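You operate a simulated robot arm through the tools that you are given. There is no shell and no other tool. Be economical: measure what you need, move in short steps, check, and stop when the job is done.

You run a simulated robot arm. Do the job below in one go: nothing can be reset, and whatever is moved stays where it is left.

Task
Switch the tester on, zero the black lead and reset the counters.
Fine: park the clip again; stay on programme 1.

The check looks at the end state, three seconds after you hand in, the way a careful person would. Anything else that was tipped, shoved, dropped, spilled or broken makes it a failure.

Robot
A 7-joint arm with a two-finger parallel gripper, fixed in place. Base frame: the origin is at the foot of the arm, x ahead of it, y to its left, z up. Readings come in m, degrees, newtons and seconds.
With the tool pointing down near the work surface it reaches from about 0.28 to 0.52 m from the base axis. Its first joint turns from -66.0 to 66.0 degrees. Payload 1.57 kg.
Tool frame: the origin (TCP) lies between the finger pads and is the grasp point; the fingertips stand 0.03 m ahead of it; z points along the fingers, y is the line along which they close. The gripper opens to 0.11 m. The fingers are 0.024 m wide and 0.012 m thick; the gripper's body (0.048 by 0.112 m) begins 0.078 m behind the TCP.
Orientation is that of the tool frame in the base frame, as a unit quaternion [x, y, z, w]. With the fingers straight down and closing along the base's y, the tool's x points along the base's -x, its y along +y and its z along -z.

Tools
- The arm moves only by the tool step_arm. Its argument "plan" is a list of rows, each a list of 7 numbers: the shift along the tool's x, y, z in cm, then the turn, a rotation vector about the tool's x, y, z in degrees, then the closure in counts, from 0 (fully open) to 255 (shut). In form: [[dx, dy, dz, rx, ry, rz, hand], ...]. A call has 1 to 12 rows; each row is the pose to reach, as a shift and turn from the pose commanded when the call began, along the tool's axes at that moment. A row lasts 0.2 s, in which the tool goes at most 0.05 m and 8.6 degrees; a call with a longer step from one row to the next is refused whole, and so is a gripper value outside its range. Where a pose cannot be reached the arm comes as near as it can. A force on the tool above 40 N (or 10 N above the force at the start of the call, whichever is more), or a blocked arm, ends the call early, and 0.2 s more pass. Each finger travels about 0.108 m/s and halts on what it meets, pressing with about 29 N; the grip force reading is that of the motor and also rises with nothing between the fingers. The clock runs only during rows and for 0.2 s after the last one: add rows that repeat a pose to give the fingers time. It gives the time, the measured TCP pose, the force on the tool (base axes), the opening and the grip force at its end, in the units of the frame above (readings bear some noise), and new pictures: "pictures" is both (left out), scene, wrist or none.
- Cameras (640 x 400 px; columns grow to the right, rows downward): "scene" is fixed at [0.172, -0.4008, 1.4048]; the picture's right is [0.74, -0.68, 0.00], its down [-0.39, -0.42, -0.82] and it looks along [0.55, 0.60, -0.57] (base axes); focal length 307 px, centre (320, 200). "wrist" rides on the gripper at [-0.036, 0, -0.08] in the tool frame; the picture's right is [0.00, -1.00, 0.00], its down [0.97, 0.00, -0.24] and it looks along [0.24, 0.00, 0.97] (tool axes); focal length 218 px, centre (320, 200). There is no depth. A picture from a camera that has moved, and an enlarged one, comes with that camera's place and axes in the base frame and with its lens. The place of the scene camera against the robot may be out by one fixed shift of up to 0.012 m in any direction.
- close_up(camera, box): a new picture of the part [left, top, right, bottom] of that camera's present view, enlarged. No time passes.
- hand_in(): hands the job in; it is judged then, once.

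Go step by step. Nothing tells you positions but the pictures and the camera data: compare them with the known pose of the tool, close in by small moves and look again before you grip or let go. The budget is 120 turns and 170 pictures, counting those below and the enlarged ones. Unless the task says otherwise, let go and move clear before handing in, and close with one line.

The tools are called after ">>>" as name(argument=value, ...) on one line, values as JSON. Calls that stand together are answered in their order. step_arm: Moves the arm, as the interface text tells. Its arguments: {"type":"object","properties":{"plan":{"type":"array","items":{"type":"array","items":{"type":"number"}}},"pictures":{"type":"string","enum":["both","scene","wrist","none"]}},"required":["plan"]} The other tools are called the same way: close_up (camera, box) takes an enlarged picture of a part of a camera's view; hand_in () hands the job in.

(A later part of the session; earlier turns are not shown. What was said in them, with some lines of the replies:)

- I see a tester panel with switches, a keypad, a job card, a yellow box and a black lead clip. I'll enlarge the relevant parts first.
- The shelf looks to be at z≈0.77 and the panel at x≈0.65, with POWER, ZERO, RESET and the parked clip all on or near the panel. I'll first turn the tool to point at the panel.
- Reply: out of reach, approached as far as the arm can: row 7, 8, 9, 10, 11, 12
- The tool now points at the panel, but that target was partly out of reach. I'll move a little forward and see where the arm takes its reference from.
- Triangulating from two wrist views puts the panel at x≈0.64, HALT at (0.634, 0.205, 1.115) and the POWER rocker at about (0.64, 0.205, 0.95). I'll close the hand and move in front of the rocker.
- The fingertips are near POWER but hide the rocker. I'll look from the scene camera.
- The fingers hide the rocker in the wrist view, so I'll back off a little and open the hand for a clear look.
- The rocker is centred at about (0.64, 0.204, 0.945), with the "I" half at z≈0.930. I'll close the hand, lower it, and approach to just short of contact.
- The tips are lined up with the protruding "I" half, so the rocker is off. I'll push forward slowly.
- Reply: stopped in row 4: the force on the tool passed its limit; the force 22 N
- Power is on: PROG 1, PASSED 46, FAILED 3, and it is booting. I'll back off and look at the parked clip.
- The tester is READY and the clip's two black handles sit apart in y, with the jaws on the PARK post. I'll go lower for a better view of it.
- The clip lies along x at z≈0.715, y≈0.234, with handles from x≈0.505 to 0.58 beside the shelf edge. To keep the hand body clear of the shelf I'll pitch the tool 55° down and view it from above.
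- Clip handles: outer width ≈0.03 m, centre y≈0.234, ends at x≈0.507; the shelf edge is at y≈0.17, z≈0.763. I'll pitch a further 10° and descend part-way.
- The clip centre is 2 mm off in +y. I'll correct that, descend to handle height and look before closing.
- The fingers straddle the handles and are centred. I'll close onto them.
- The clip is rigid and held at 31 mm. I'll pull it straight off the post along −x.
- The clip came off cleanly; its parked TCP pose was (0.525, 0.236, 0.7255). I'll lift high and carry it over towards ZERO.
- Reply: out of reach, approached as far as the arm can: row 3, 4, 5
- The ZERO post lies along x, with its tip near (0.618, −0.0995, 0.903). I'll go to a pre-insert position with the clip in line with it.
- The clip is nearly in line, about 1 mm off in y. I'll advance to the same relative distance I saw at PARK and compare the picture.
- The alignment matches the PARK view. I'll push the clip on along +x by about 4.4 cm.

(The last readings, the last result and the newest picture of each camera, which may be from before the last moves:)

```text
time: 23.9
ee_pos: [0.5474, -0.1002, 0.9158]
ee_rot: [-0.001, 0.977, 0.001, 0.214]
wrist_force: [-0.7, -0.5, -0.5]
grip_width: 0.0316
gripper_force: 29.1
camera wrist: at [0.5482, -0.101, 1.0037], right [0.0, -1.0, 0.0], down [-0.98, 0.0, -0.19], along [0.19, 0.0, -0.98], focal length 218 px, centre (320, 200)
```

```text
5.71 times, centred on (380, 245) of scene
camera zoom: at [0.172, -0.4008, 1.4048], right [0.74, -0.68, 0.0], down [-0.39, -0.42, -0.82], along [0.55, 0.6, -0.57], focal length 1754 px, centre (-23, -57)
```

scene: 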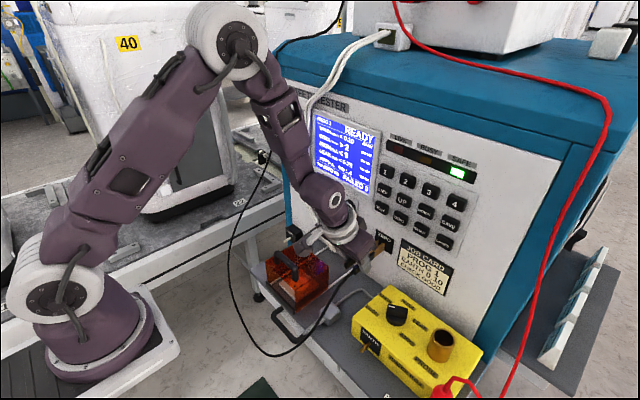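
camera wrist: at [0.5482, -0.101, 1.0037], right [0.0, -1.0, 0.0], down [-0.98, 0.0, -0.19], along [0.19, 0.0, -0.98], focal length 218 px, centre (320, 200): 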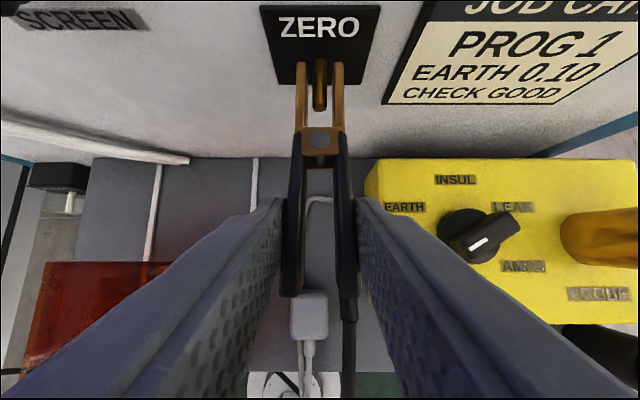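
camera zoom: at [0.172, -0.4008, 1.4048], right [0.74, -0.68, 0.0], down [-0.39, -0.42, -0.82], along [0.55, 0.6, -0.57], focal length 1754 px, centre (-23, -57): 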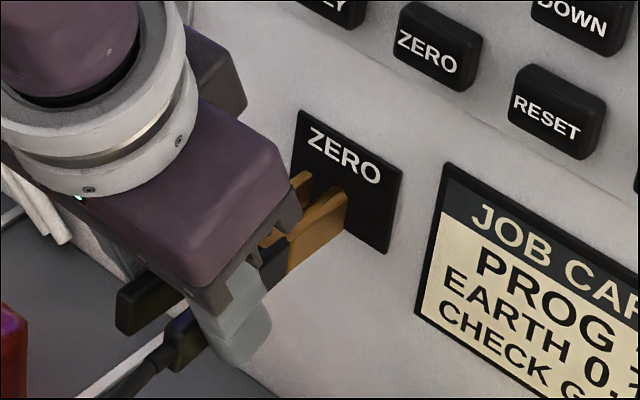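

It is almost as deep as it was at PARK, about 3 to 4 mm short. I'll push that last bit with force watched.

>>> step_arm(plan=[[-0.18, 0.05, 0.08, 0, 0, 0, 255], [-0.36, 0.05, 0.17, 0, 0, 0, 255], [-0.36, 0.05, 0.17, 0, 0, 0, 255]], pictures="none")

>>> close_up(camera="wrist", box=[240, 0, 400, 200])

>>> close_up(camera="scene", box=[300, 100, 480, 230])

```text
time: 24.7
ee_pos: [0.5511, -0.0995, 0.9164]
ee_rot: [0.0, 0.977, -0.001, 0.215]
wrist_force: [0.8, -0.4, -1.4]
grip_width: 0.0315
gripper_force: 29.0
```

```text
2.00 times, centred on (320, 100) of wrist
camera zoom: at [0.5512, -0.1001, 1.004], right [0.0, -1.0, 0.0], down [-0.98, 0.0, -0.19], along [0.19, 0.0, -0.98], focal length 436 px, centre (320, 400)
```

zoom: 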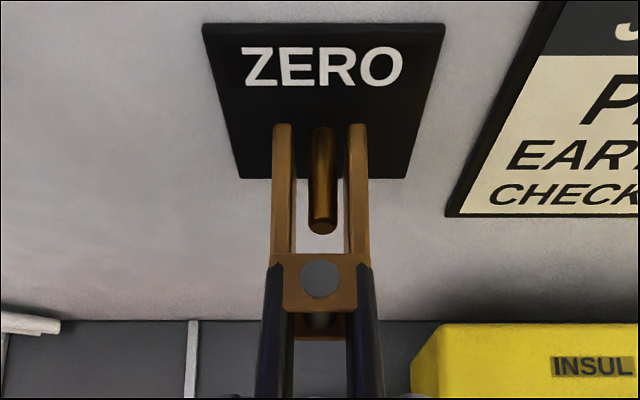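

```text
3.08 times, centred on (390, 165) of scene
camera zoom: at [0.172, -0.4008, 1.4048], right [0.74, -0.68, 0.0], down [-0.39, -0.42, -0.82], along [0.55, 0.6, -0.57], focal length 945 px, centre (105, 308)
```

zoom: 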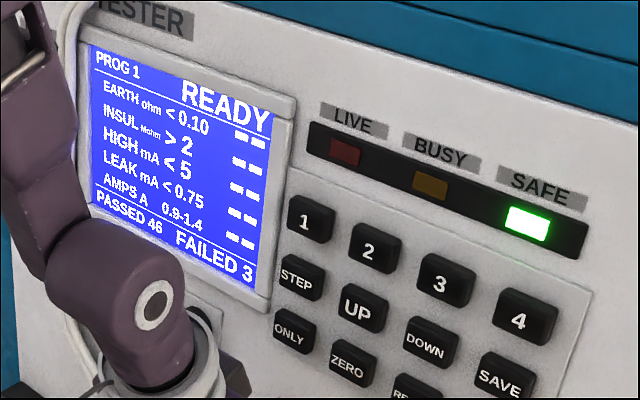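

The view now matches the parked one. I'll open the fingers partway and check that the clip stays.

>>> step_arm(plan=[[0, 0, 0, 0, 0, 0, 170], [0, 0, 0, 0, 0, 0, 116], [0, 0, 0, 0, 0, 0, 116]], pictures="wrist")

>>> close_up(camera="wrist", box=[240, 0, 400, 200])

```text
time: 25.5
ee_pos: [0.551, -0.0993, 0.9168]
ee_rot: [0.0, 0.977, 0.0, 0.215]
wrist_force: [-0.1, -0.2, -0.1]
grip_width: 0.0599
gripper_force: 0.1
camera wrist: at [0.5512, -0.1001, 1.0041], right [0.0, -1.0, 0.0], down [-0.98, 0.0, -0.19], along [0.19, 0.0, -0.98], focal length 218 px, centre (320, 200)
```

wrist: 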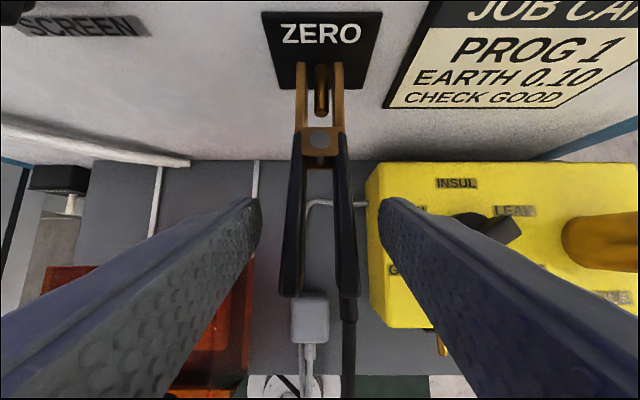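

```text
2.00 times, centred on (320, 100) of wrist
camera zoom: at [0.5512, -0.1001, 1.0041], right [0.0, -1.0, 0.0], down [-0.98, 0.0, -0.19], along [0.19, 0.0, -0.98], focal length 436 px, centre (320, 400)
```

zoom: 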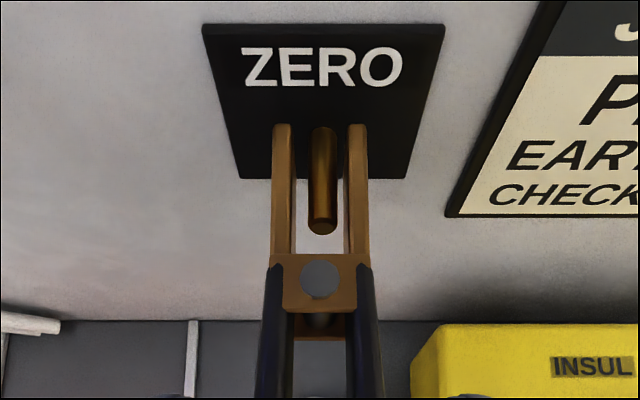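

The clip stays on ZERO. I'll back straight out and level the tool in front of the keypad.

>>> step_arm(plan=[[0, 0, -4, 0, 0, 0, 116], [0, 0, -8, 0, 0, 0, 116], [0, 0, -12, 0, 0, 0, 116], [0, -1, -14, 0, -8.2, 0, 60], [0, -2, -14, 0, -16.4, 0, 0], [0, -3, -14, 0, -24.6, 0, 0], [0, -4, -14, 0, -32.8, 0, 0], [0, -4, -14, 0, -41, 0, 0], [0, -4, -14, 0, -49.2, 0, 0], [0, -4, -14, 0, -57.4, 0, 0], [0, -4, -14, 0, -65, 0, 0], [0, -4, -14, 0, -65, 0, 0]])

>>> close_up(camera="wrist", box=[220, 140, 420, 300])

```text
time: 28.1
ee_pos: [0.5529, -0.1424, 1.055]
ee_rot: [0.0, 0.708, 0.0, 0.707]
wrist_force: [0.6, -0.9, -0.1]
grip_width: 0.1098
gripper_force: 0.1
out of reach, approached as far as the arm can: row 7, 8, 9, 10, 11, 12
camera wrist: at [0.4741, -0.1439, 1.0909], right [0.0, -1.0, 0.0], down [-0.24, 0.0, -0.97], along [0.97, 0.0, -0.24], focal length 218 px, centre (320, 200)
```

scene: 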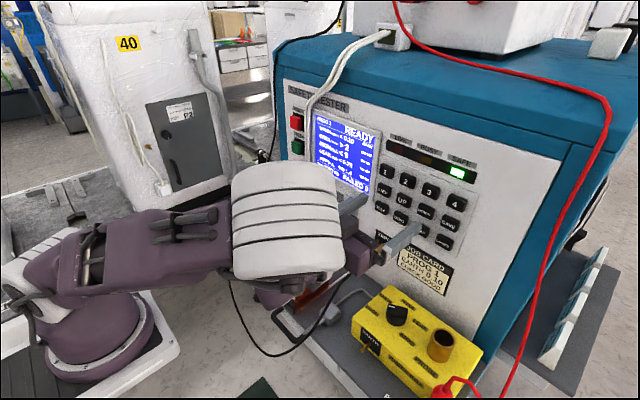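
wrist: 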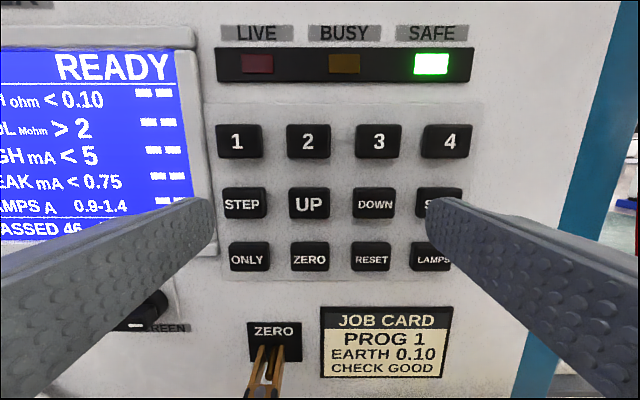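

```text
2.50 times, centred on (320, 220) of wrist
camera zoom: at [0.4741, -0.1439, 1.0909], right [0.0, -1.0, 0.0], down [-0.24, 0.0, -0.97], along [0.97, 0.0, -0.24], focal length 546 px, centre (320, 150)
```

zoom: 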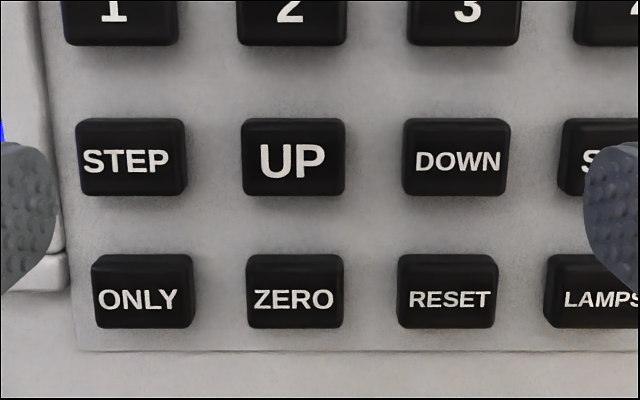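

The arm took on a folded posture, so I'll check that the elbow is clear of the cover and shelf.

>>> close_up(camera="scene", box=[200, 150, 440, 340])

>>> close_up(camera="wrist", box=[0, 240, 640, 400])

```text
2.11 times, centred on (320, 245) of scene
camera zoom: at [0.172, -0.4008, 1.4048], right [0.74, -0.68, 0.0], down [-0.39, -0.42, -0.82], along [0.55, 0.6, -0.57], focal length 646 px, centre (320, 105)
```

zoom: 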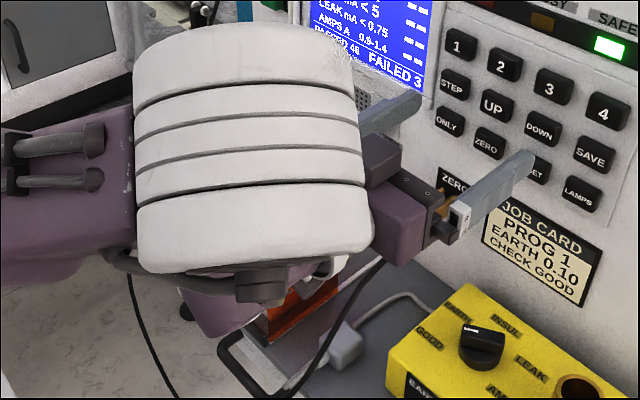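

```text
1.00 times, centred on (320, 320) of wrist
camera zoom: at [0.4741, -0.1439, 1.0909], right [0.0, -1.0, 0.0], down [-0.24, 0.0, -0.97], along [0.97, 0.0, -0.24], focal length 218 px, centre (320, 80)
```

zoom: 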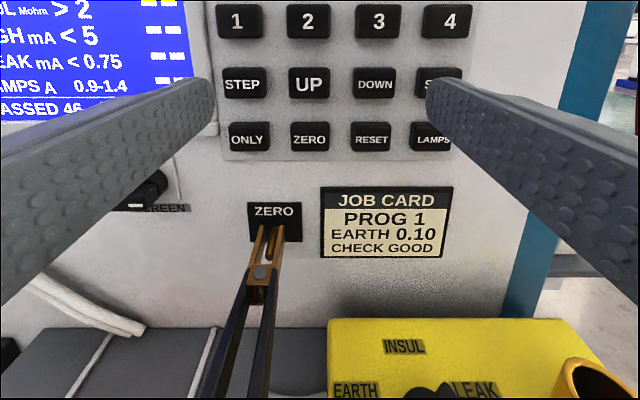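

The elbow is high and clear. The ZERO key is at about (0.63, −0.136, 1.004) and RESET at about (0.63, −0.185, 1.004). I'll close the hand and move in front of the ZERO key.

>>> step_arm(plan=[[0, 0.4, 0, 0, 0, 0, 255], [1.7, 0.8, 0, 0, 0, 0, 255], [3.4, 0.8, 0, 0, 0, 0, 255], [5.1, 0.8, 0, 0, 0, 0, 255], [5.1, 0.8, 1.5, 0, 0, 0, 255], [5.1, 0.8, 2.5, 0, 0, 0, 255], [5.1, 0.8, 2.5, 0, 0, 0, 255]])

>>> close_up(camera="scene", box=[340, 150, 480, 270])

```text
time: 29.7
ee_pos: [0.5764, -0.1374, 1.006]
ee_rot: [0.0, 0.708, 0.0, 0.706]
wrist_force: [-0.5, -0.3, -0.1]
grip_width: 0.0
gripper_force: 21.5
out of reach, approached as far as the arm can: row 1
camera wrist: at [0.4977, -0.1382, 1.0421], right [0.0, -1.0, 0.0], down [-0.24, 0.0, -0.97], along [0.97, 0.0, -0.24], focal length 218 px, centre (320, 200)
```

scene: 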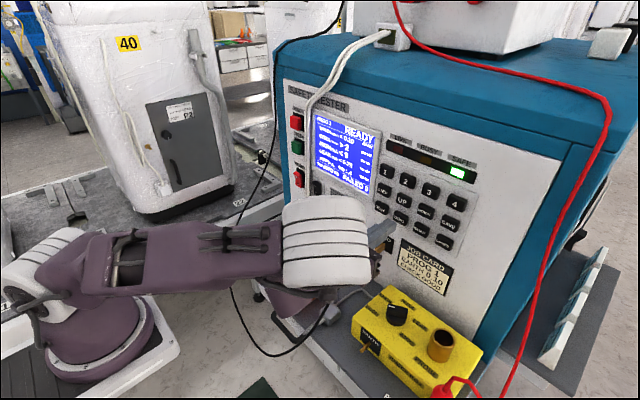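
wrist: 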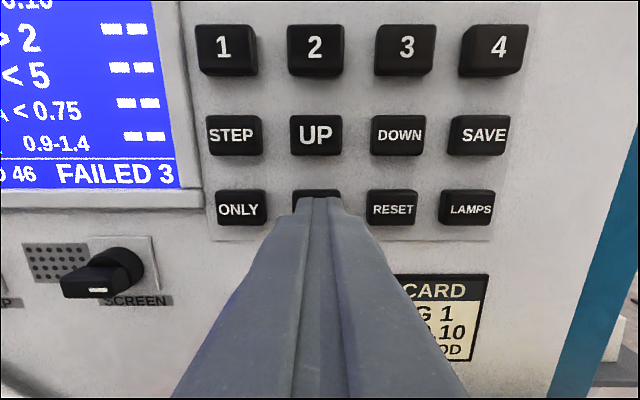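

```text
3.33 times, centred on (410, 210) of scene
camera zoom: at [0.172, -0.4008, 1.4048], right [0.74, -0.68, 0.0], down [-0.39, -0.42, -0.82], along [0.55, 0.6, -0.57], focal length 1024 px, centre (20, 167)
```

zoom: 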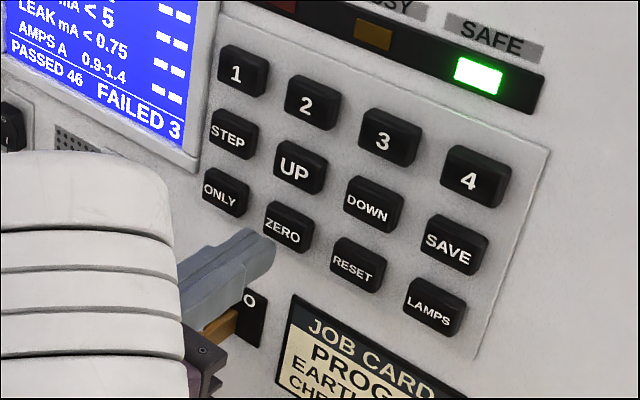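

The tip is centred on the ZERO key. I'll press slowly until the display or the force responds.

>>> step_arm(plan=[[0, 0.1, 0.6, 0, 0, 0, 255], [0, 0.1, 1.2, 0, 0, 0, 255], [0, 0.1, 1.7, 0, 0, 0, 255], [0, 0.1, 2.1, 0, 0, 0, 255], [0, 0.1, 2.5, 0, 0, 0, 255], [0, 0.1, 2.9, 0, 0, 0, 255]])

>>> close_up(camera="scene", box=[300, 100, 480, 250])

```text
time: 31.1
ee_pos: [0.6062, -0.1368, 1.0064]
ee_rot: [0.0, 0.708, 0.0, 0.706]
wrist_force: [-3.5, 1.1, -0.5]
grip_width: 0.0001
gripper_force: 21.7
camera wrist: at [0.5267, -0.1378, 1.0413], right [0.0, -1.0, 0.0], down [-0.24, 0.0, -0.97], along [0.97, 0.0, -0.24], focal length 218 px, centre (320, 200)
```

scene: 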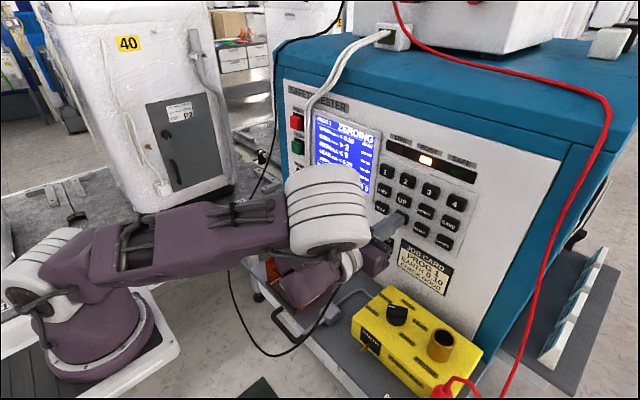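
wrist: 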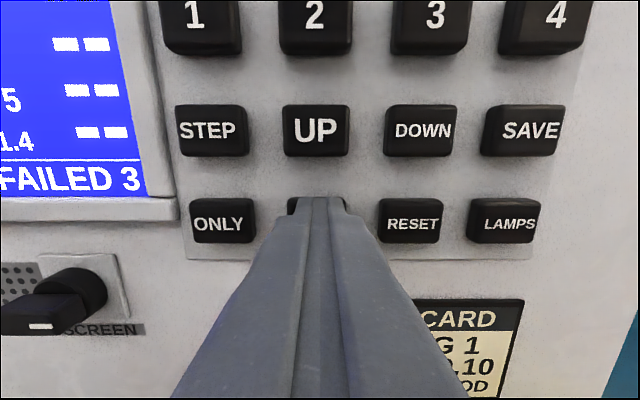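

```text
2.67 times, centred on (390, 175) of scene
camera zoom: at [0.1719, -0.4008, 1.4048], right [0.74, -0.68, 0.0], down [-0.39, -0.42, -0.82], along [0.55, 0.6, -0.57], focal length 819 px, centre (133, 267)
```

zoom: 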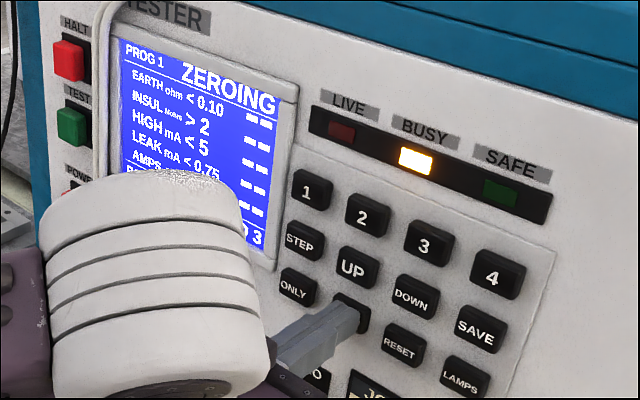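

ZEROING is running. I'll release the key, back off and wait for the result.

>>> step_arm(plan=[[0, 0, -1.5, 0, 0, 0, 255], [0, 0, -3, 0, 0, 0, 255], [0, 0, -3, 0, 0, 0, 255], [0, 0, -3, 0, 0, 0, 255], [0, 0, -3, 0, 0, 0, 255], [0, 0, -3, 0, 0, 0, 255], [0, 0, -3, 0, 0, 0, 255], [0, 0, -3, 0, 0, 0, 255], [0, 0, -3, 0, 0, 0, 255], [0, 0, -3, 0, 0, 0, 255], [0, 0, -3, 0, 0, 0, 255], [0, 0, -3, 0, 0, 0, 255]], pictures="none")

>>> close_up(camera="scene", box=[300, 100, 480, 250])

```text
time: 33.7
ee_pos: [0.5754, -0.1387, 1.007]
ee_rot: [0.0, 0.708, 0.0, 0.706]
wrist_force: [0.5, 0.2, -0.3]
grip_width: 0.0
gripper_force: 22.1
```

```text
2.67 times, centred on (390, 175) of scene
camera zoom: at [0.172, -0.4008, 1.4048], right [0.74, -0.68, 0.0], down [-0.39, -0.42, -0.82], along [0.55, 0.6, -0.57], focal length 819 px, centre (133, 267)
```

zoom: 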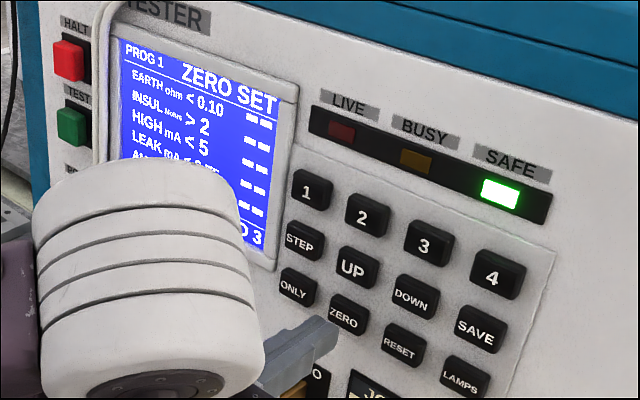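

ZERO SET is shown. Now I'll slide across to RESET.

>>> step_arm(plan=[[0, -2.4, -0.5, 0, 0, 0, 255], [0, -4.7, -0.5, 0, 0, 0, 255], [0, -4.7, 0, 0, 0, 0, 255], [0, -4.7, 0, 0, 0, 0, 255]])

>>> close_up(camera="scene", box=[300, 100, 480, 250])

```text
time: 34.7
ee_pos: [0.5762, -0.1846, 1.0056]
ee_rot: [0.0, 0.708, 0.0, 0.706]
wrist_force: [-0.8, 1.0, -0.7]
grip_width: 0.0002
gripper_force: 21.3
camera wrist: at [0.4973, -0.1856, 1.0419], right [0.0, -1.0, 0.0], down [-0.24, 0.0, -0.97], along [0.97, 0.0, -0.24], focal length 218 px, centre (320, 200)
```

scene: 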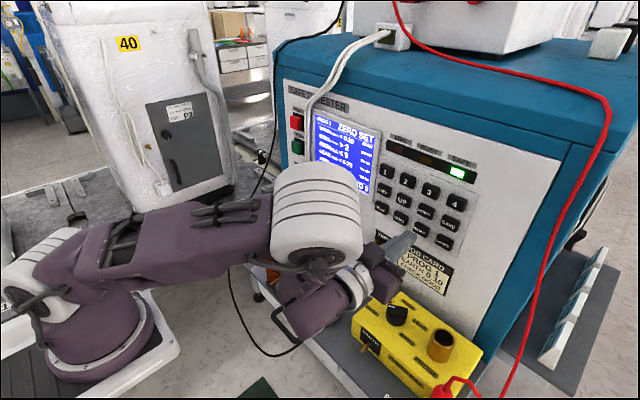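
wrist: 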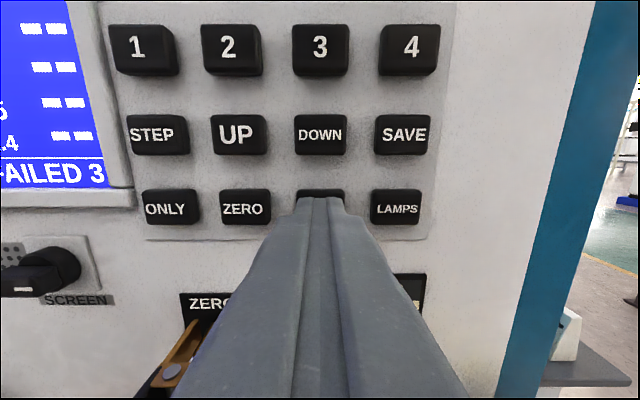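

```text
2.67 times, centred on (390, 175) of scene
camera zoom: at [0.172, -0.4008, 1.4048], right [0.74, -0.68, 0.0], down [-0.39, -0.42, -0.82], along [0.55, 0.6, -0.57], focal length 819 px, centre (133, 267)
```

zoom: 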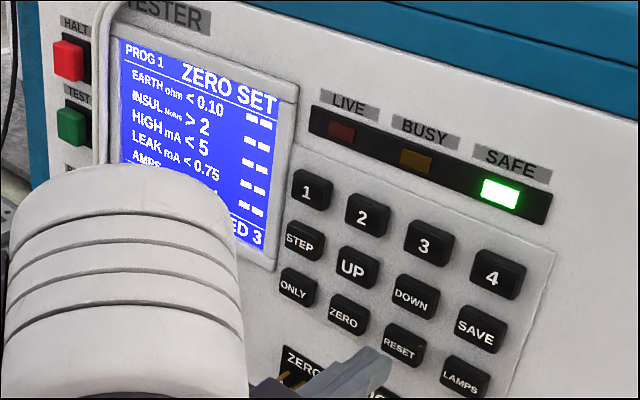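

The tip is centred on RESET. I'll press it and back off.

>>> step_arm(plan=[[0, 0, 0.6, 0, 0, 0, 255], [0, 0, 1.2, 0, 0, 0, 255], [0, 0, 1.7, 0, 0, 0, 255], [0, 0, 2.1, 0, 0, 0, 255], [0, 0, 2.5, 0, 0, 0, 255], [0, 0, 2.9, 0, 0, 0, 255], [0, 0, 1.0, 0, 0, 0, 255], [0, 0, -0.5, 0, 0, 0, 255]])

>>> close_up(camera="scene", box=[300, 100, 480, 250])

```text
time: 36.5
ee_pos: [0.5704, -0.1851, 1.0075]
ee_rot: [0.001, 0.708, 0.0, 0.707]
wrist_force: [0.3, -0.4, 0.1]
grip_width: 0.0
gripper_force: 21.4
camera wrist: at [0.4916, -0.1863, 1.0436], right [0.0, -1.0, 0.0], down [-0.24, 0.0, -0.97], along [0.97, 0.0, -0.24], focal length 218 px, centre (320, 200)
```

scene: 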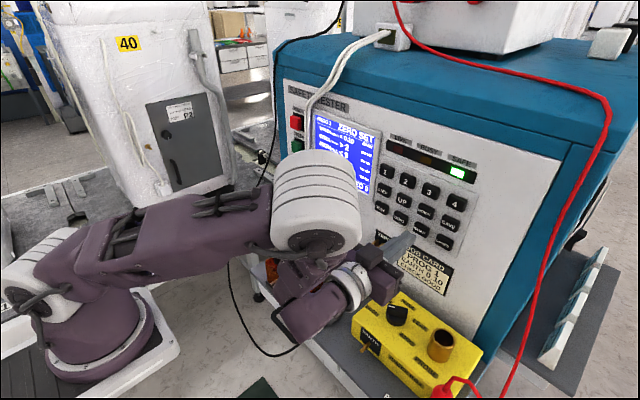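
wrist: 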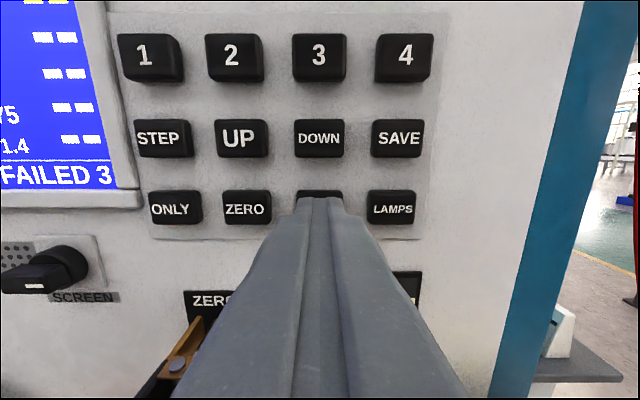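

```text
2.67 times, centred on (390, 175) of scene
camera zoom: at [0.172, -0.4008, 1.4048], right [0.74, -0.68, 0.0], down [-0.39, -0.42, -0.82], along [0.55, 0.6, -0.57], focal length 819 px, centre (133, 267)
```

zoom: 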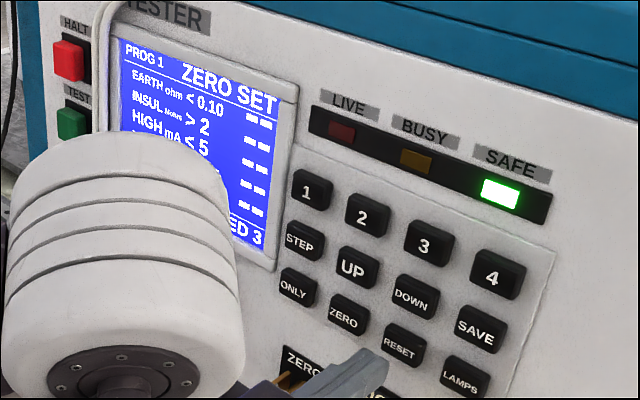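

The counter still shows 3, so it may need a firmer or longer press. I'll press and hold, then look.

>>> step_arm(plan=[[0, 0, 1.0, 0, 0, 0, 255], [0, 0, 2.0, 0, 0, 0, 255], [0, 0, 2.8, 0, 0, 0, 255], [0, 0, 3.2, 0, 0, 0, 255], [0, 0, 3.5, 0, 0, 0, 255], [0, 0, 3.5, 0, 0, 0, 255], [0, 0, 3.5, 0, 0, 0, 255], [0, 0, 3.5, 0, 0, 0, 255]])

>>> close_up(camera="scene", box=[300, 100, 480, 250])

```text
time: 38.3
ee_pos: [0.6062, -0.1834, 1.0064]
ee_rot: [-0.001, 0.708, 0.001, 0.706]
wrist_force: [-3.8, -1.5, -0.2]
grip_width: 0.0
gripper_force: 21.2
camera wrist: at [0.5273, -0.1857, 1.0428], right [0.0, -1.0, 0.0], down [-0.24, 0.0, -0.97], along [0.97, 0.0, -0.24], focal length 218 px, centre (320, 200)
```

scene: 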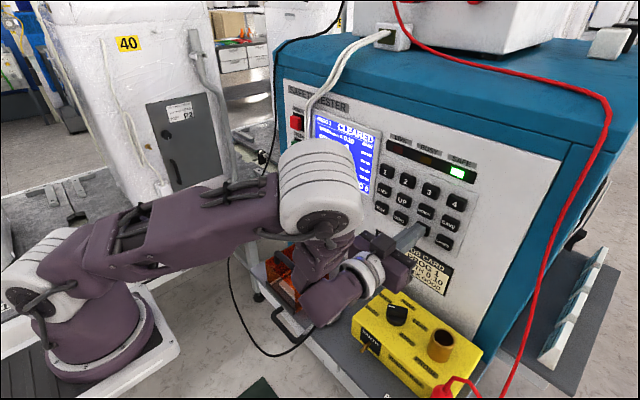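
wrist: 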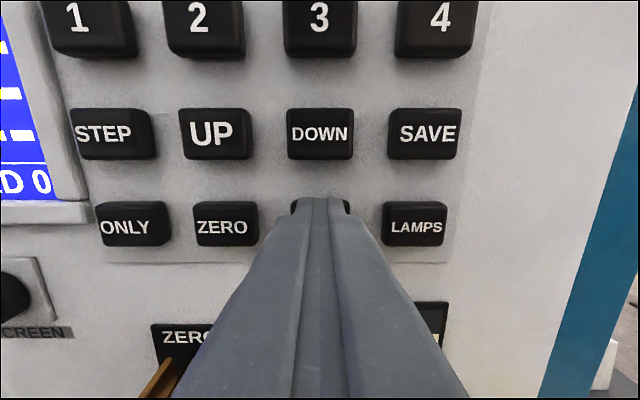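

```text
2.67 times, centred on (390, 175) of scene
camera zoom: at [0.1719, -0.4009, 1.4048], right [0.74, -0.68, 0.0], down [-0.39, -0.42, -0.82], along [0.55, 0.6, -0.57], focal length 819 px, centre (133, 267)
```

zoom: 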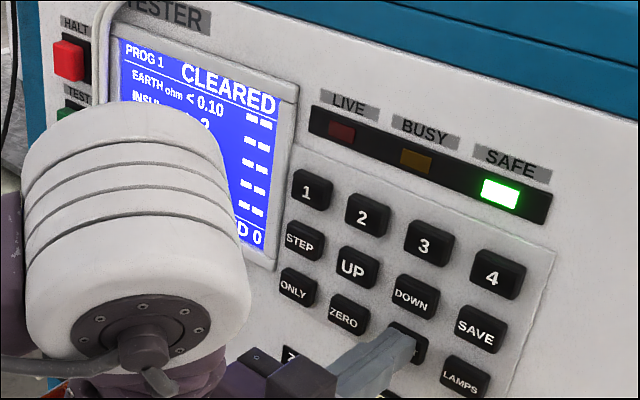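

CLEARED, counters at 0, still PROG 1. I'll back off and return above the clip with the same 65° pitch.

>>> step_arm(plan=[[0, 0, -2.5, 0, 0, 0, 255], [0, 0, -5, 0, 0, 0, 255], [-3, 2, -5.5, 0, 0, 0, 255], [-5, 5, -6, 0, 0, 0, 255], [-5, 8.4, -7, 0, 8.2, 0, 255], [-5, 8.4, -8, 0, 16.4, 0, 255], [-5, 8.4, -9, 0, 24.6, 0, 200], [-5, 8.4, -10, 0, 32.8, 0, 116], [-4.5, 8.4, -10.5, 0, 41, 0, 116], [-4, 8.4, -11, 0, 49.2, 0, 116], [-3.7, 8.4, -11.4, 0, 57.4, 0, 116], [-3.7, 8.4, -11.4, 0, 65, 0, 116]])

```text
time: 40.9
ee_pos: [0.4924, -0.1008, 1.0432]
ee_rot: [0.0, 0.977, -0.001, 0.215]
wrist_force: [0.4, -0.1, 0.0]
grip_width: 0.0601
gripper_force: 0.0
out of reach, approached as far as the arm can: row 4, 5, 6, 7
camera wrist: at [0.4929, -0.1017, 1.1312], right [0.0, -1.0, 0.0], down [-0.98, 0.0, -0.19], along [0.19, 0.0, -0.98], focal length 218 px, centre (320, 200)
```

scene: 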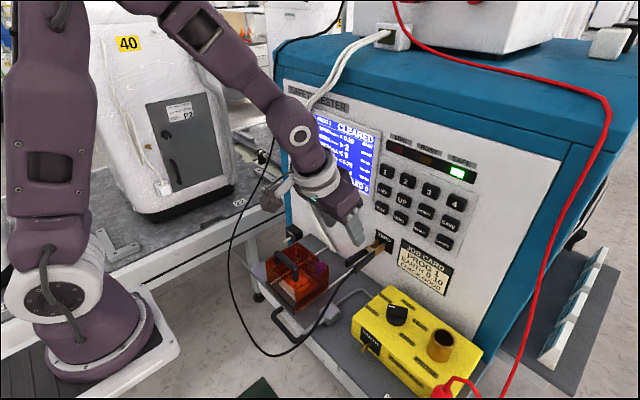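
wrist: 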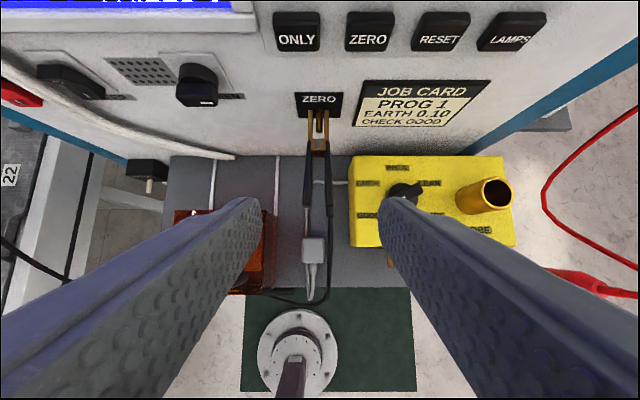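

The pose is as expected. I'll descend along the tool axis back onto the clip handles.

>>> step_arm(plan=[[0, 0.1, 4, 0, 0, 0, 116], [0, 0.1, 8, 0, 0, 0, 116], [0, 0.1, 11, 0, 0, 0, 116], [0, 0.1, 13.9, 0, 0, 0, 116], [0, 0.1, 13.9, 0, 0, 0, 116]], pictures="wrist")

>>> close_up(camera="wrist", box=[240, 0, 400, 200])

```text
time: 42.1
ee_pos: [0.552, -0.1004, 0.9181]
ee_rot: [0.0, 0.977, 0.0, 0.215]
wrist_force: [-0.3, 0.3, -0.2]
grip_width: 0.0597
gripper_force: 0.1
camera wrist: at [0.5523, -0.1012, 1.0052], right [0.0, -1.0, 0.0], down [-0.98, 0.0, -0.19], along [0.19, 0.0, -0.98], focal length 218 px, centre (320, 200)
```

wrist: 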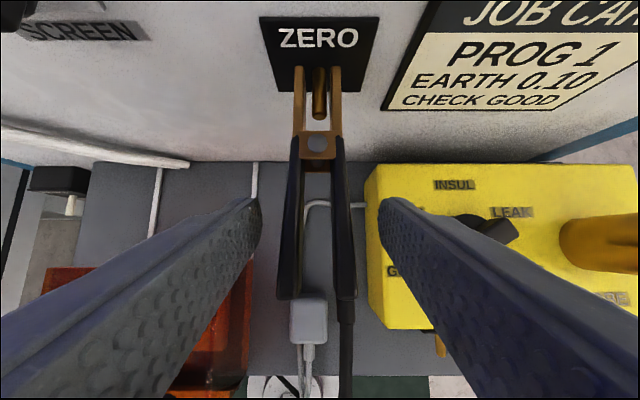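

```text
2.00 times, centred on (320, 100) of wrist
camera zoom: at [0.5523, -0.1012, 1.0052], right [0.0, -1.0, 0.0], down [-0.98, 0.0, -0.19], along [0.19, 0.0, -0.98], focal length 436 px, centre (320, 400)
```

zoom: 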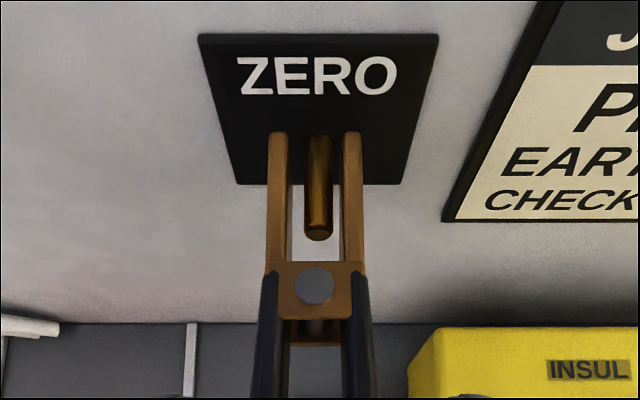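

I'm about 1 mm off the original grasp. I'll correct that, close, and draw the clip off along −x.

>>> step_arm(plan=[[0.16, 0.12, 0.06, 0, 0, 0, 116], [0.16, 0.12, 0.06, 0, 0, 0, 170], [0.16, 0.12, 0.06, 0, 0, 0, 230], [0.16, 0.12, 0.06, 0, 0, 0, 255], [0.16, 0.12, 0.06, 0, 0, 0, 255]], pictures="none")

>>> close_up(camera="wrist", box=[240, 0, 400, 200])

```text
time: 43.3
ee_pos: [0.5499, -0.0998, 0.9175]
ee_rot: [0.0, 0.977, 0.0, 0.214]
wrist_force: [0.8, 0.7, -0.1]
grip_width: 0.0315
gripper_force: 29.0
```

```text
2.00 times, centred on (320, 100) of wrist
camera zoom: at [0.55, -0.1, 1.004], right [0.0, -1.0, 0.0], down [-0.98, 0.0, -0.19], along [0.19, 0.0, -0.98], focal length 436 px, centre (320, 400)
```

zoom: 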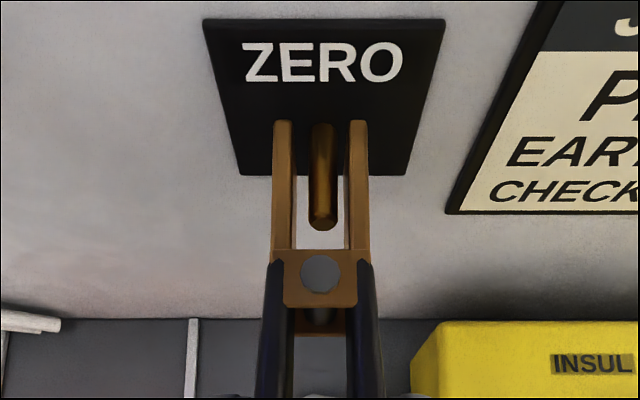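

The clip is held again. I'll pull it off ZERO, lift, and start back towards PARK.

>>> step_arm(plan=[[0.9, 0, -0.42, 0, 0, 0, 255], [1.8, 0, -0.84, 0, 0, 0, 255], [2.7, 0, -1.27, 0, 0, 0, 255], [4.1, 0, -1.9, 0, 0, 0, 255], [6.34, 0, -2.96, 0, 0, 0, 255], [4.65, 0, -6.6, 0, 0, 0, 255], [2.96, 0, -10.2, 0, 0, 0, 255], [2.96, 4.5, -10.2, 0, 0, 0, 255], [2.96, 9, -10.2, 0, 0, 0, 255], [2.96, 13.5, -10.2, 0, 0, 0, 255], [2.96, 18, -10.2, 0, 0, 0, 255], [2.96, 22.5, -10.2, 0, 0, 0, 255]])

```text
time: 45.9
ee_pos: [0.483, 0.1272, 0.9972]
ee_rot: [0.002, 0.977, -0.001, 0.215]
wrist_force: [0.0, 0.6, -1.6]
grip_width: 0.0315
gripper_force: 29.0
camera wrist: at [0.483, 0.1271, 1.0849], right [0.0, -1.0, 0.0], down [-0.98, 0.0, -0.19], along [0.19, 0.0, -0.98], focal length 218 px, centre (320, 200)
```

scene: 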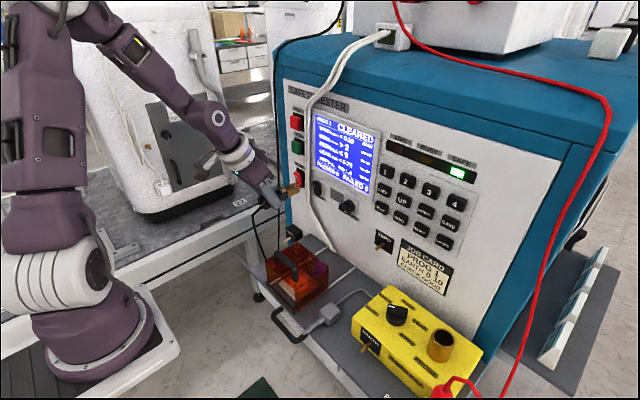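
wrist: 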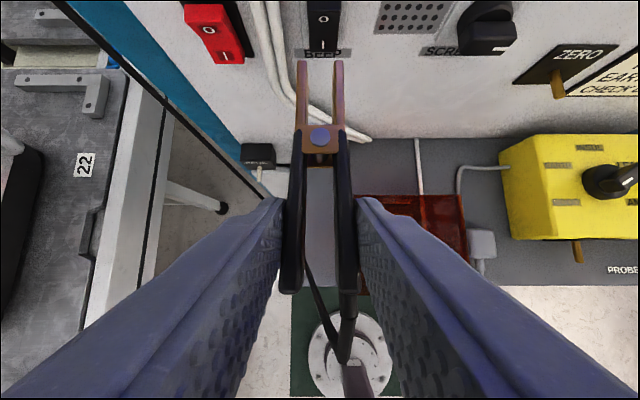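

The clip is still held well. I'll continue to y≈0.236 and then descend in front of PARK.

>>> step_arm(plan=[[0.5, 4, -0.2, 0, 0, 0, 255], [1.0, 8, -0.4, 0, 0, 0, 255], [1.63, 10.9, -0.76, 0, 0, 0, 255], [3.5, 10.9, 3.3, 0, 0, 0, 255], [5.4, 10.9, 7.4, 0, 0, 0, 255], [7.3, 10.9, 11.5, 0, 0, 0, 255], [9.2, 10.9, 15.5, 0, 0, 0, 255], [11.2, 10.9, 19.7, 0, 0, 0, 255], [13.1, 10.9, 23.8, 0, 0, 0, 255], [13.1, 10.9, 23.8, 0, 0, 0, 255]])

>>> close_up(camera="wrist", box=[240, 0, 400, 200])

```text
time: 48.1
ee_pos: [0.4603, 0.2378, 0.7235]
ee_rot: [0.0, 0.977, 0.001, 0.215]
wrist_force: [-0.1, 0.4, -0.3]
grip_width: 0.0311
gripper_force: 28.8
out of reach, approached as far as the arm can: row 4
camera wrist: at [0.461, 0.2369, 0.8118], right [0.0, -1.0, 0.0], down [-0.98, 0.0, -0.19], along [0.19, 0.0, -0.98], focal length 218 px, centre (320, 200)
```

scene: 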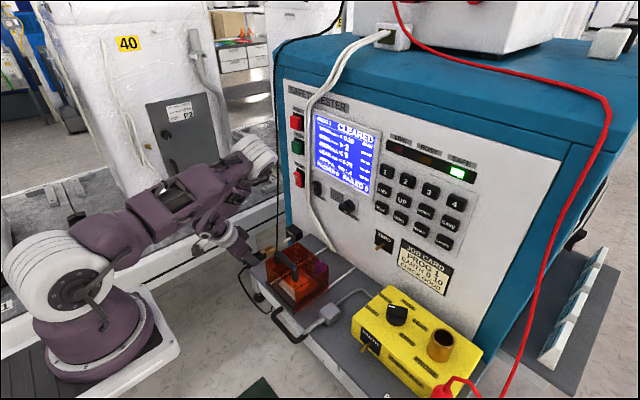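
wrist: 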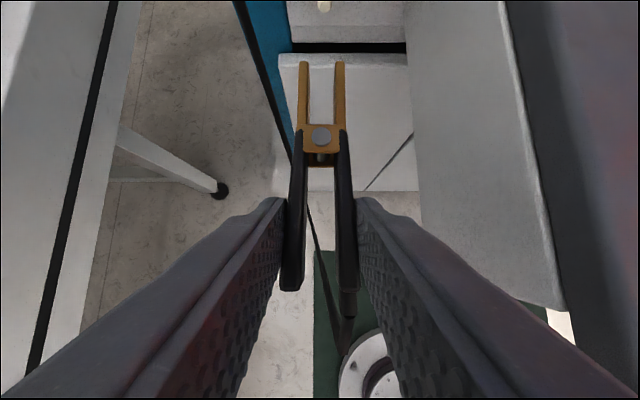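

```text
2.00 times, centred on (320, 100) of wrist
camera zoom: at [0.461, 0.2369, 0.8118], right [0.0, -1.0, 0.0], down [-0.98, 0.0, -0.19], along [0.19, 0.0, -0.98], focal length 436 px, centre (320, 400)
```

zoom: 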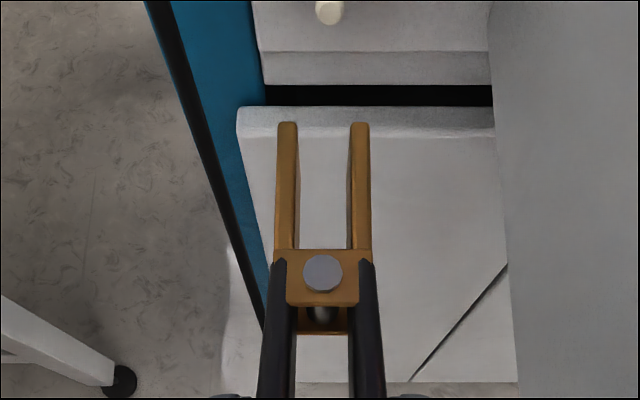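

The clip is slightly low and about 2 mm towards +y relative to the PARK post, with a very slight nose-down. I'll correct and advance to the earlier reference distance.

>>> step_arm(plan=[[-0.4, -0.1, 0, 0, -1, 0, 255], [-1.28, -0.18, 0.32, 0, -2, 0, 255], [-1.28, -0.18, 0.32, 0, -2, 0, 255]], pictures="none")

>>> close_up(camera="wrist", box=[240, 0, 400, 200])

>>> close_up(camera="scene", box=[230, 210, 330, 280])

```text
time: 48.9
ee_pos: [0.4722, 0.2343, 0.7264]
ee_rot: [0.0, 0.973, 0.0, 0.232]
wrist_force: [0.2, -0.8, -0.4]
grip_width: 0.0311
gripper_force: 28.8
```

```text
2.00 times, centred on (320, 100) of wrist
camera zoom: at [0.4705, 0.2332, 0.8145], right [0.0, -1.0, 0.0], down [-0.97, 0.0, -0.22], along [0.22, 0.0, -0.97], focal length 436 px, centre (320, 400)
```

zoom: 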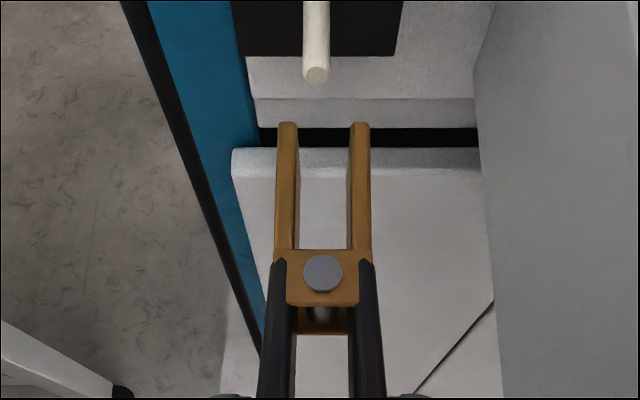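

```text
5.71 times, centred on (280, 245) of scene
camera zoom: at [0.172, -0.4008, 1.4048], right [0.74, -0.68, 0.0], down [-0.39, -0.42, -0.82], along [0.55, 0.6, -0.57], focal length 1754 px, centre (549, -57)
```

zoom: 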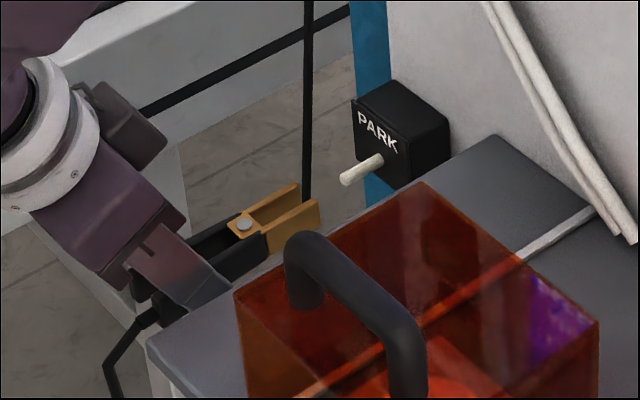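

Vertical alignment looks fine; in y I need about +1.5 mm. I'll shift, advance 2 cm and check again.

>>> step_arm(plan=[[0, 0.15, 0, 0, 0, 0, 255], [-0.9, 0.15, 0.45, 0, 0, 0, 255], [-1.6, 0.15, 0.82, 0, 0, 0, 255], [-1.6, 0.15, 0.82, 0, 0, 0, 255]], pictures="none")

>>> close_up(camera="wrist", box=[240, 0, 400, 200])

>>> close_up(camera="scene", box=[260, 215, 310, 250])

```text
time: 49.9
ee_pos: [0.4893, 0.2361, 0.7259]
ee_rot: [0.0, 0.973, 0.0, 0.232]
wrist_force: [0.3, -0.1, -0.1]
grip_width: 0.0312
gripper_force: 28.8
```

```text
2.00 times, centred on (320, 100) of wrist
camera zoom: at [0.4869, 0.2351, 0.8135], right [0.0, -1.0, 0.0], down [-0.97, 0.0, -0.22], along [0.22, 0.0, -0.97], focal length 436 px, centre (320, 400)
```

zoom: 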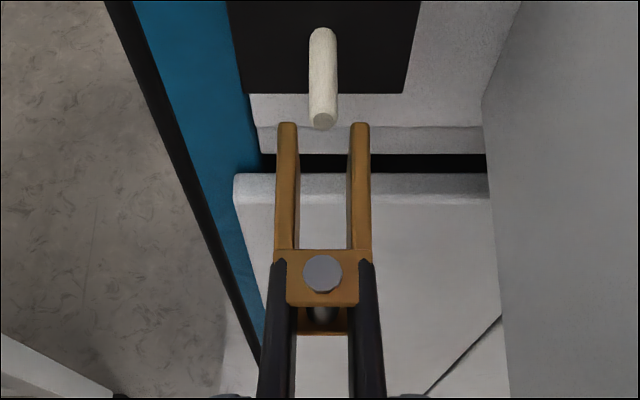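

```text
11.43 times, centred on (285, 232) of scene
camera zoom: at [0.172, -0.4008, 1.4048], right [0.74, -0.68, 0.0], down [-0.39, -0.42, -0.82], along [0.55, 0.6, -0.57], focal length 3509 px, centre (720, -171)
```

zoom: 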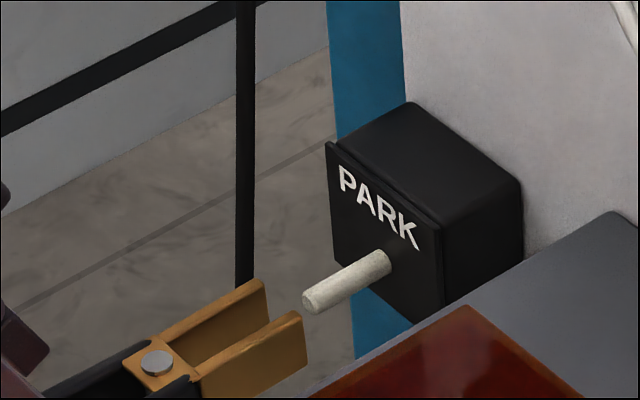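

Alignment is very good in both views. I'll push on the remaining 3.3 cm.

>>> step_arm(plan=[[-0.9, 0, 0.45, 0, 0, 0, 255], [-1.7, 0, 0.86, 0, 0, 0, 255], [-2.4, 0, 1.22, 0, 0, 0, 255], [-2.9, 0, 1.48, 0, 0, 0, 255], [-2.9, 0, 1.48, 0, 0, 0, 255]], pictures="none")

>>> close_up(camera="wrist", box=[240, 0, 400, 200])

>>> close_up(camera="scene", box=[260, 215, 310, 250])

```text
time: 51.1
ee_pos: [0.5236, 0.2355, 0.7287]
ee_rot: [0.0, 0.973, 0.0, 0.232]
wrist_force: [0.1, -0.3, -1.3]
grip_width: 0.0309
gripper_force: 28.8
```

```text
2.00 times, centred on (320, 100) of wrist
camera zoom: at [0.5202, 0.2345, 0.8158], right [0.0, -1.0, 0.0], down [-0.97, 0.0, -0.22], along [0.22, 0.0, -0.97], focal length 436 px, centre (320, 400)
```

zoom: 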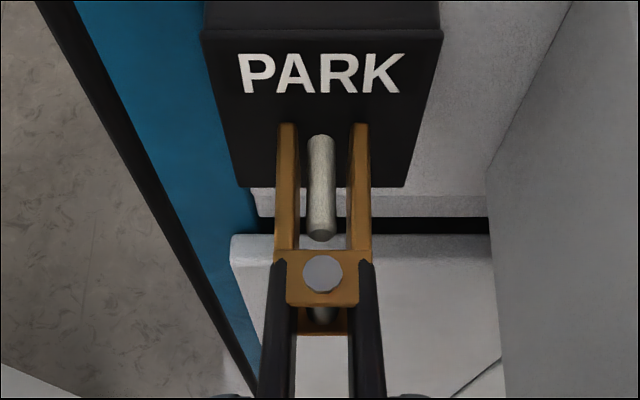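

```text
11.43 times, centred on (285, 232) of scene
camera zoom: at [0.172, -0.4008, 1.4048], right [0.74, -0.68, 0.0], down [-0.39, -0.42, -0.82], along [0.55, 0.6, -0.57], focal length 3509 px, centre (720, -171)
```

zoom: 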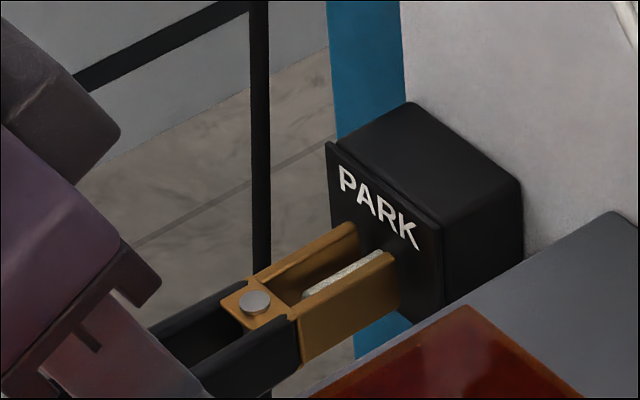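

It's seated just as it was originally. I'll release and check.

>>> step_arm(plan=[[0, 0, 0, 0, 0, 0, 170], [0, 0, 0, 0, 0, 0, 116], [0, 0, 0, 0, 0, 0, 116]], pictures="wrist")

>>> close_up(camera="scene", box=[260, 215, 310, 250])

```text
time: 51.9
ee_pos: [0.5225, 0.235, 0.7272]
ee_rot: [-0.001, 0.973, 0.0, 0.232]
wrist_force: [0.0, 0.3, -0.2]
grip_width: 0.06
gripper_force: 0.1
camera wrist: at [0.5201, 0.2346, 0.8158], right [0.0, -1.0, 0.0], down [-0.97, 0.0, -0.22], along [0.22, 0.0, -0.97], focal length 218 px, centre (320, 200)
```

wrist: 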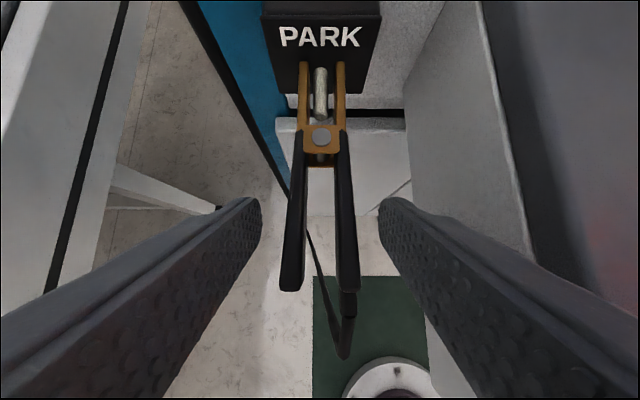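

```text
11.43 times, centred on (285, 232) of scene
camera zoom: at [0.172, -0.4008, 1.4048], right [0.74, -0.68, 0.0], down [-0.39, -0.42, -0.82], along [0.55, 0.6, -0.57], focal length 3509 px, centre (720, -171)
```

zoom: 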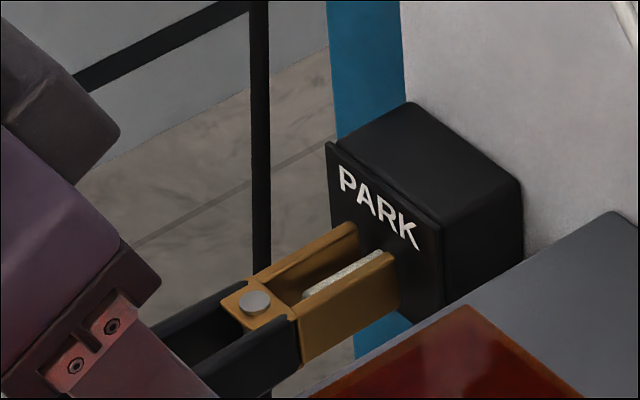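

The clip stays on PARK. I'll withdraw along the tool axis and do a final check.

>>> step_arm(plan=[[0, 0, -3, 0, 0, 0, 116], [0, 0, -6, 0, 0, 0, 116], [0, 0, -10, 0, 0, 0, 116], [0, 0, -14, 0, 0, 0, 116], [0, 0, -18, 0, 0, 0, 116], [0, 0, -18, 0, 0, 0, 116]])

>>> close_up(camera="scene", box=[290, 90, 480, 220])

>>> close_up(camera="scene", box=[240, 210, 480, 400])

```text
time: 53.3
ee_pos: [0.4431, 0.2366, 0.8872]
ee_rot: [0.0, 0.973, 0.001, 0.233]
wrist_force: [-0.5, -0.5, -0.1]
grip_width: 0.0603
gripper_force: 0.1
camera wrist: at [0.4407, 0.2357, 0.9747], right [0.0, -1.0, 0.0], down [-0.97, 0.0, -0.22], along [0.22, 0.0, -0.97], focal length 218 px, centre (320, 200)
```

scene: 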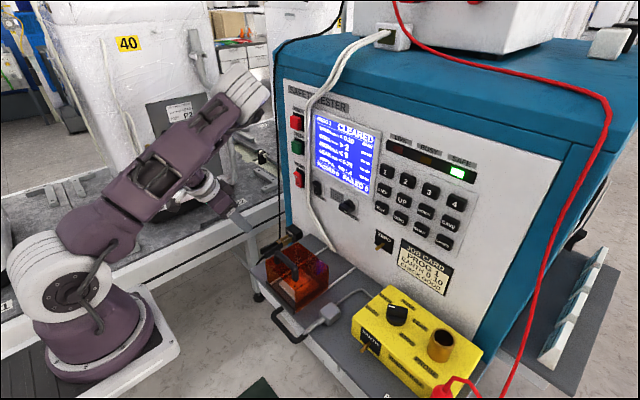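
wrist: 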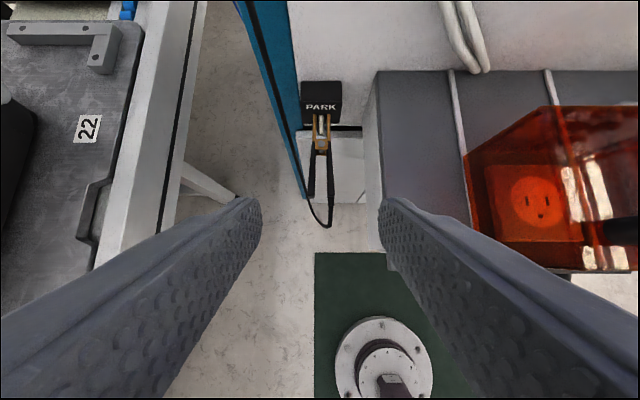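

```text
3.08 times, centred on (385, 155) of scene
camera zoom: at [0.172, -0.4008, 1.4048], right [0.74, -0.68, 0.0], down [-0.39, -0.42, -0.82], along [0.55, 0.6, -0.57], focal length 945 px, centre (120, 338)
```

zoom: 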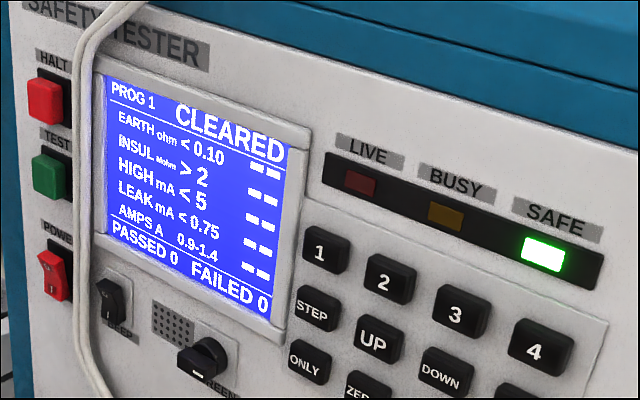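

```text
2.11 times, centred on (360, 305) of scene
camera zoom: at [0.172, -0.4008, 1.4048], right [0.74, -0.68, 0.0], down [-0.39, -0.42, -0.82], along [0.55, 0.6, -0.57], focal length 646 px, centre (236, -21)
```

zoom: 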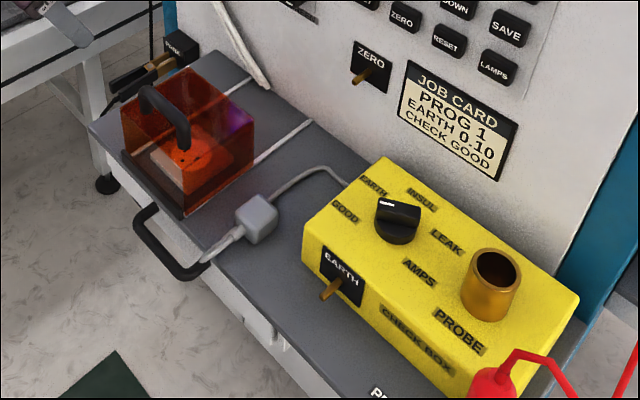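

The display shows power on, PROG 1, PASSED 0, FAILED 0 and SAFE. The clip is parked and nothing else has been disturbed, so I'm handing in.

>>> hand_in()

```text
The job is handed in.
```

The tester is on, the black lead has been zeroed ("ZERO SET") and its clip is back on PARK, and both counters read 0 with programme 1 still selected.
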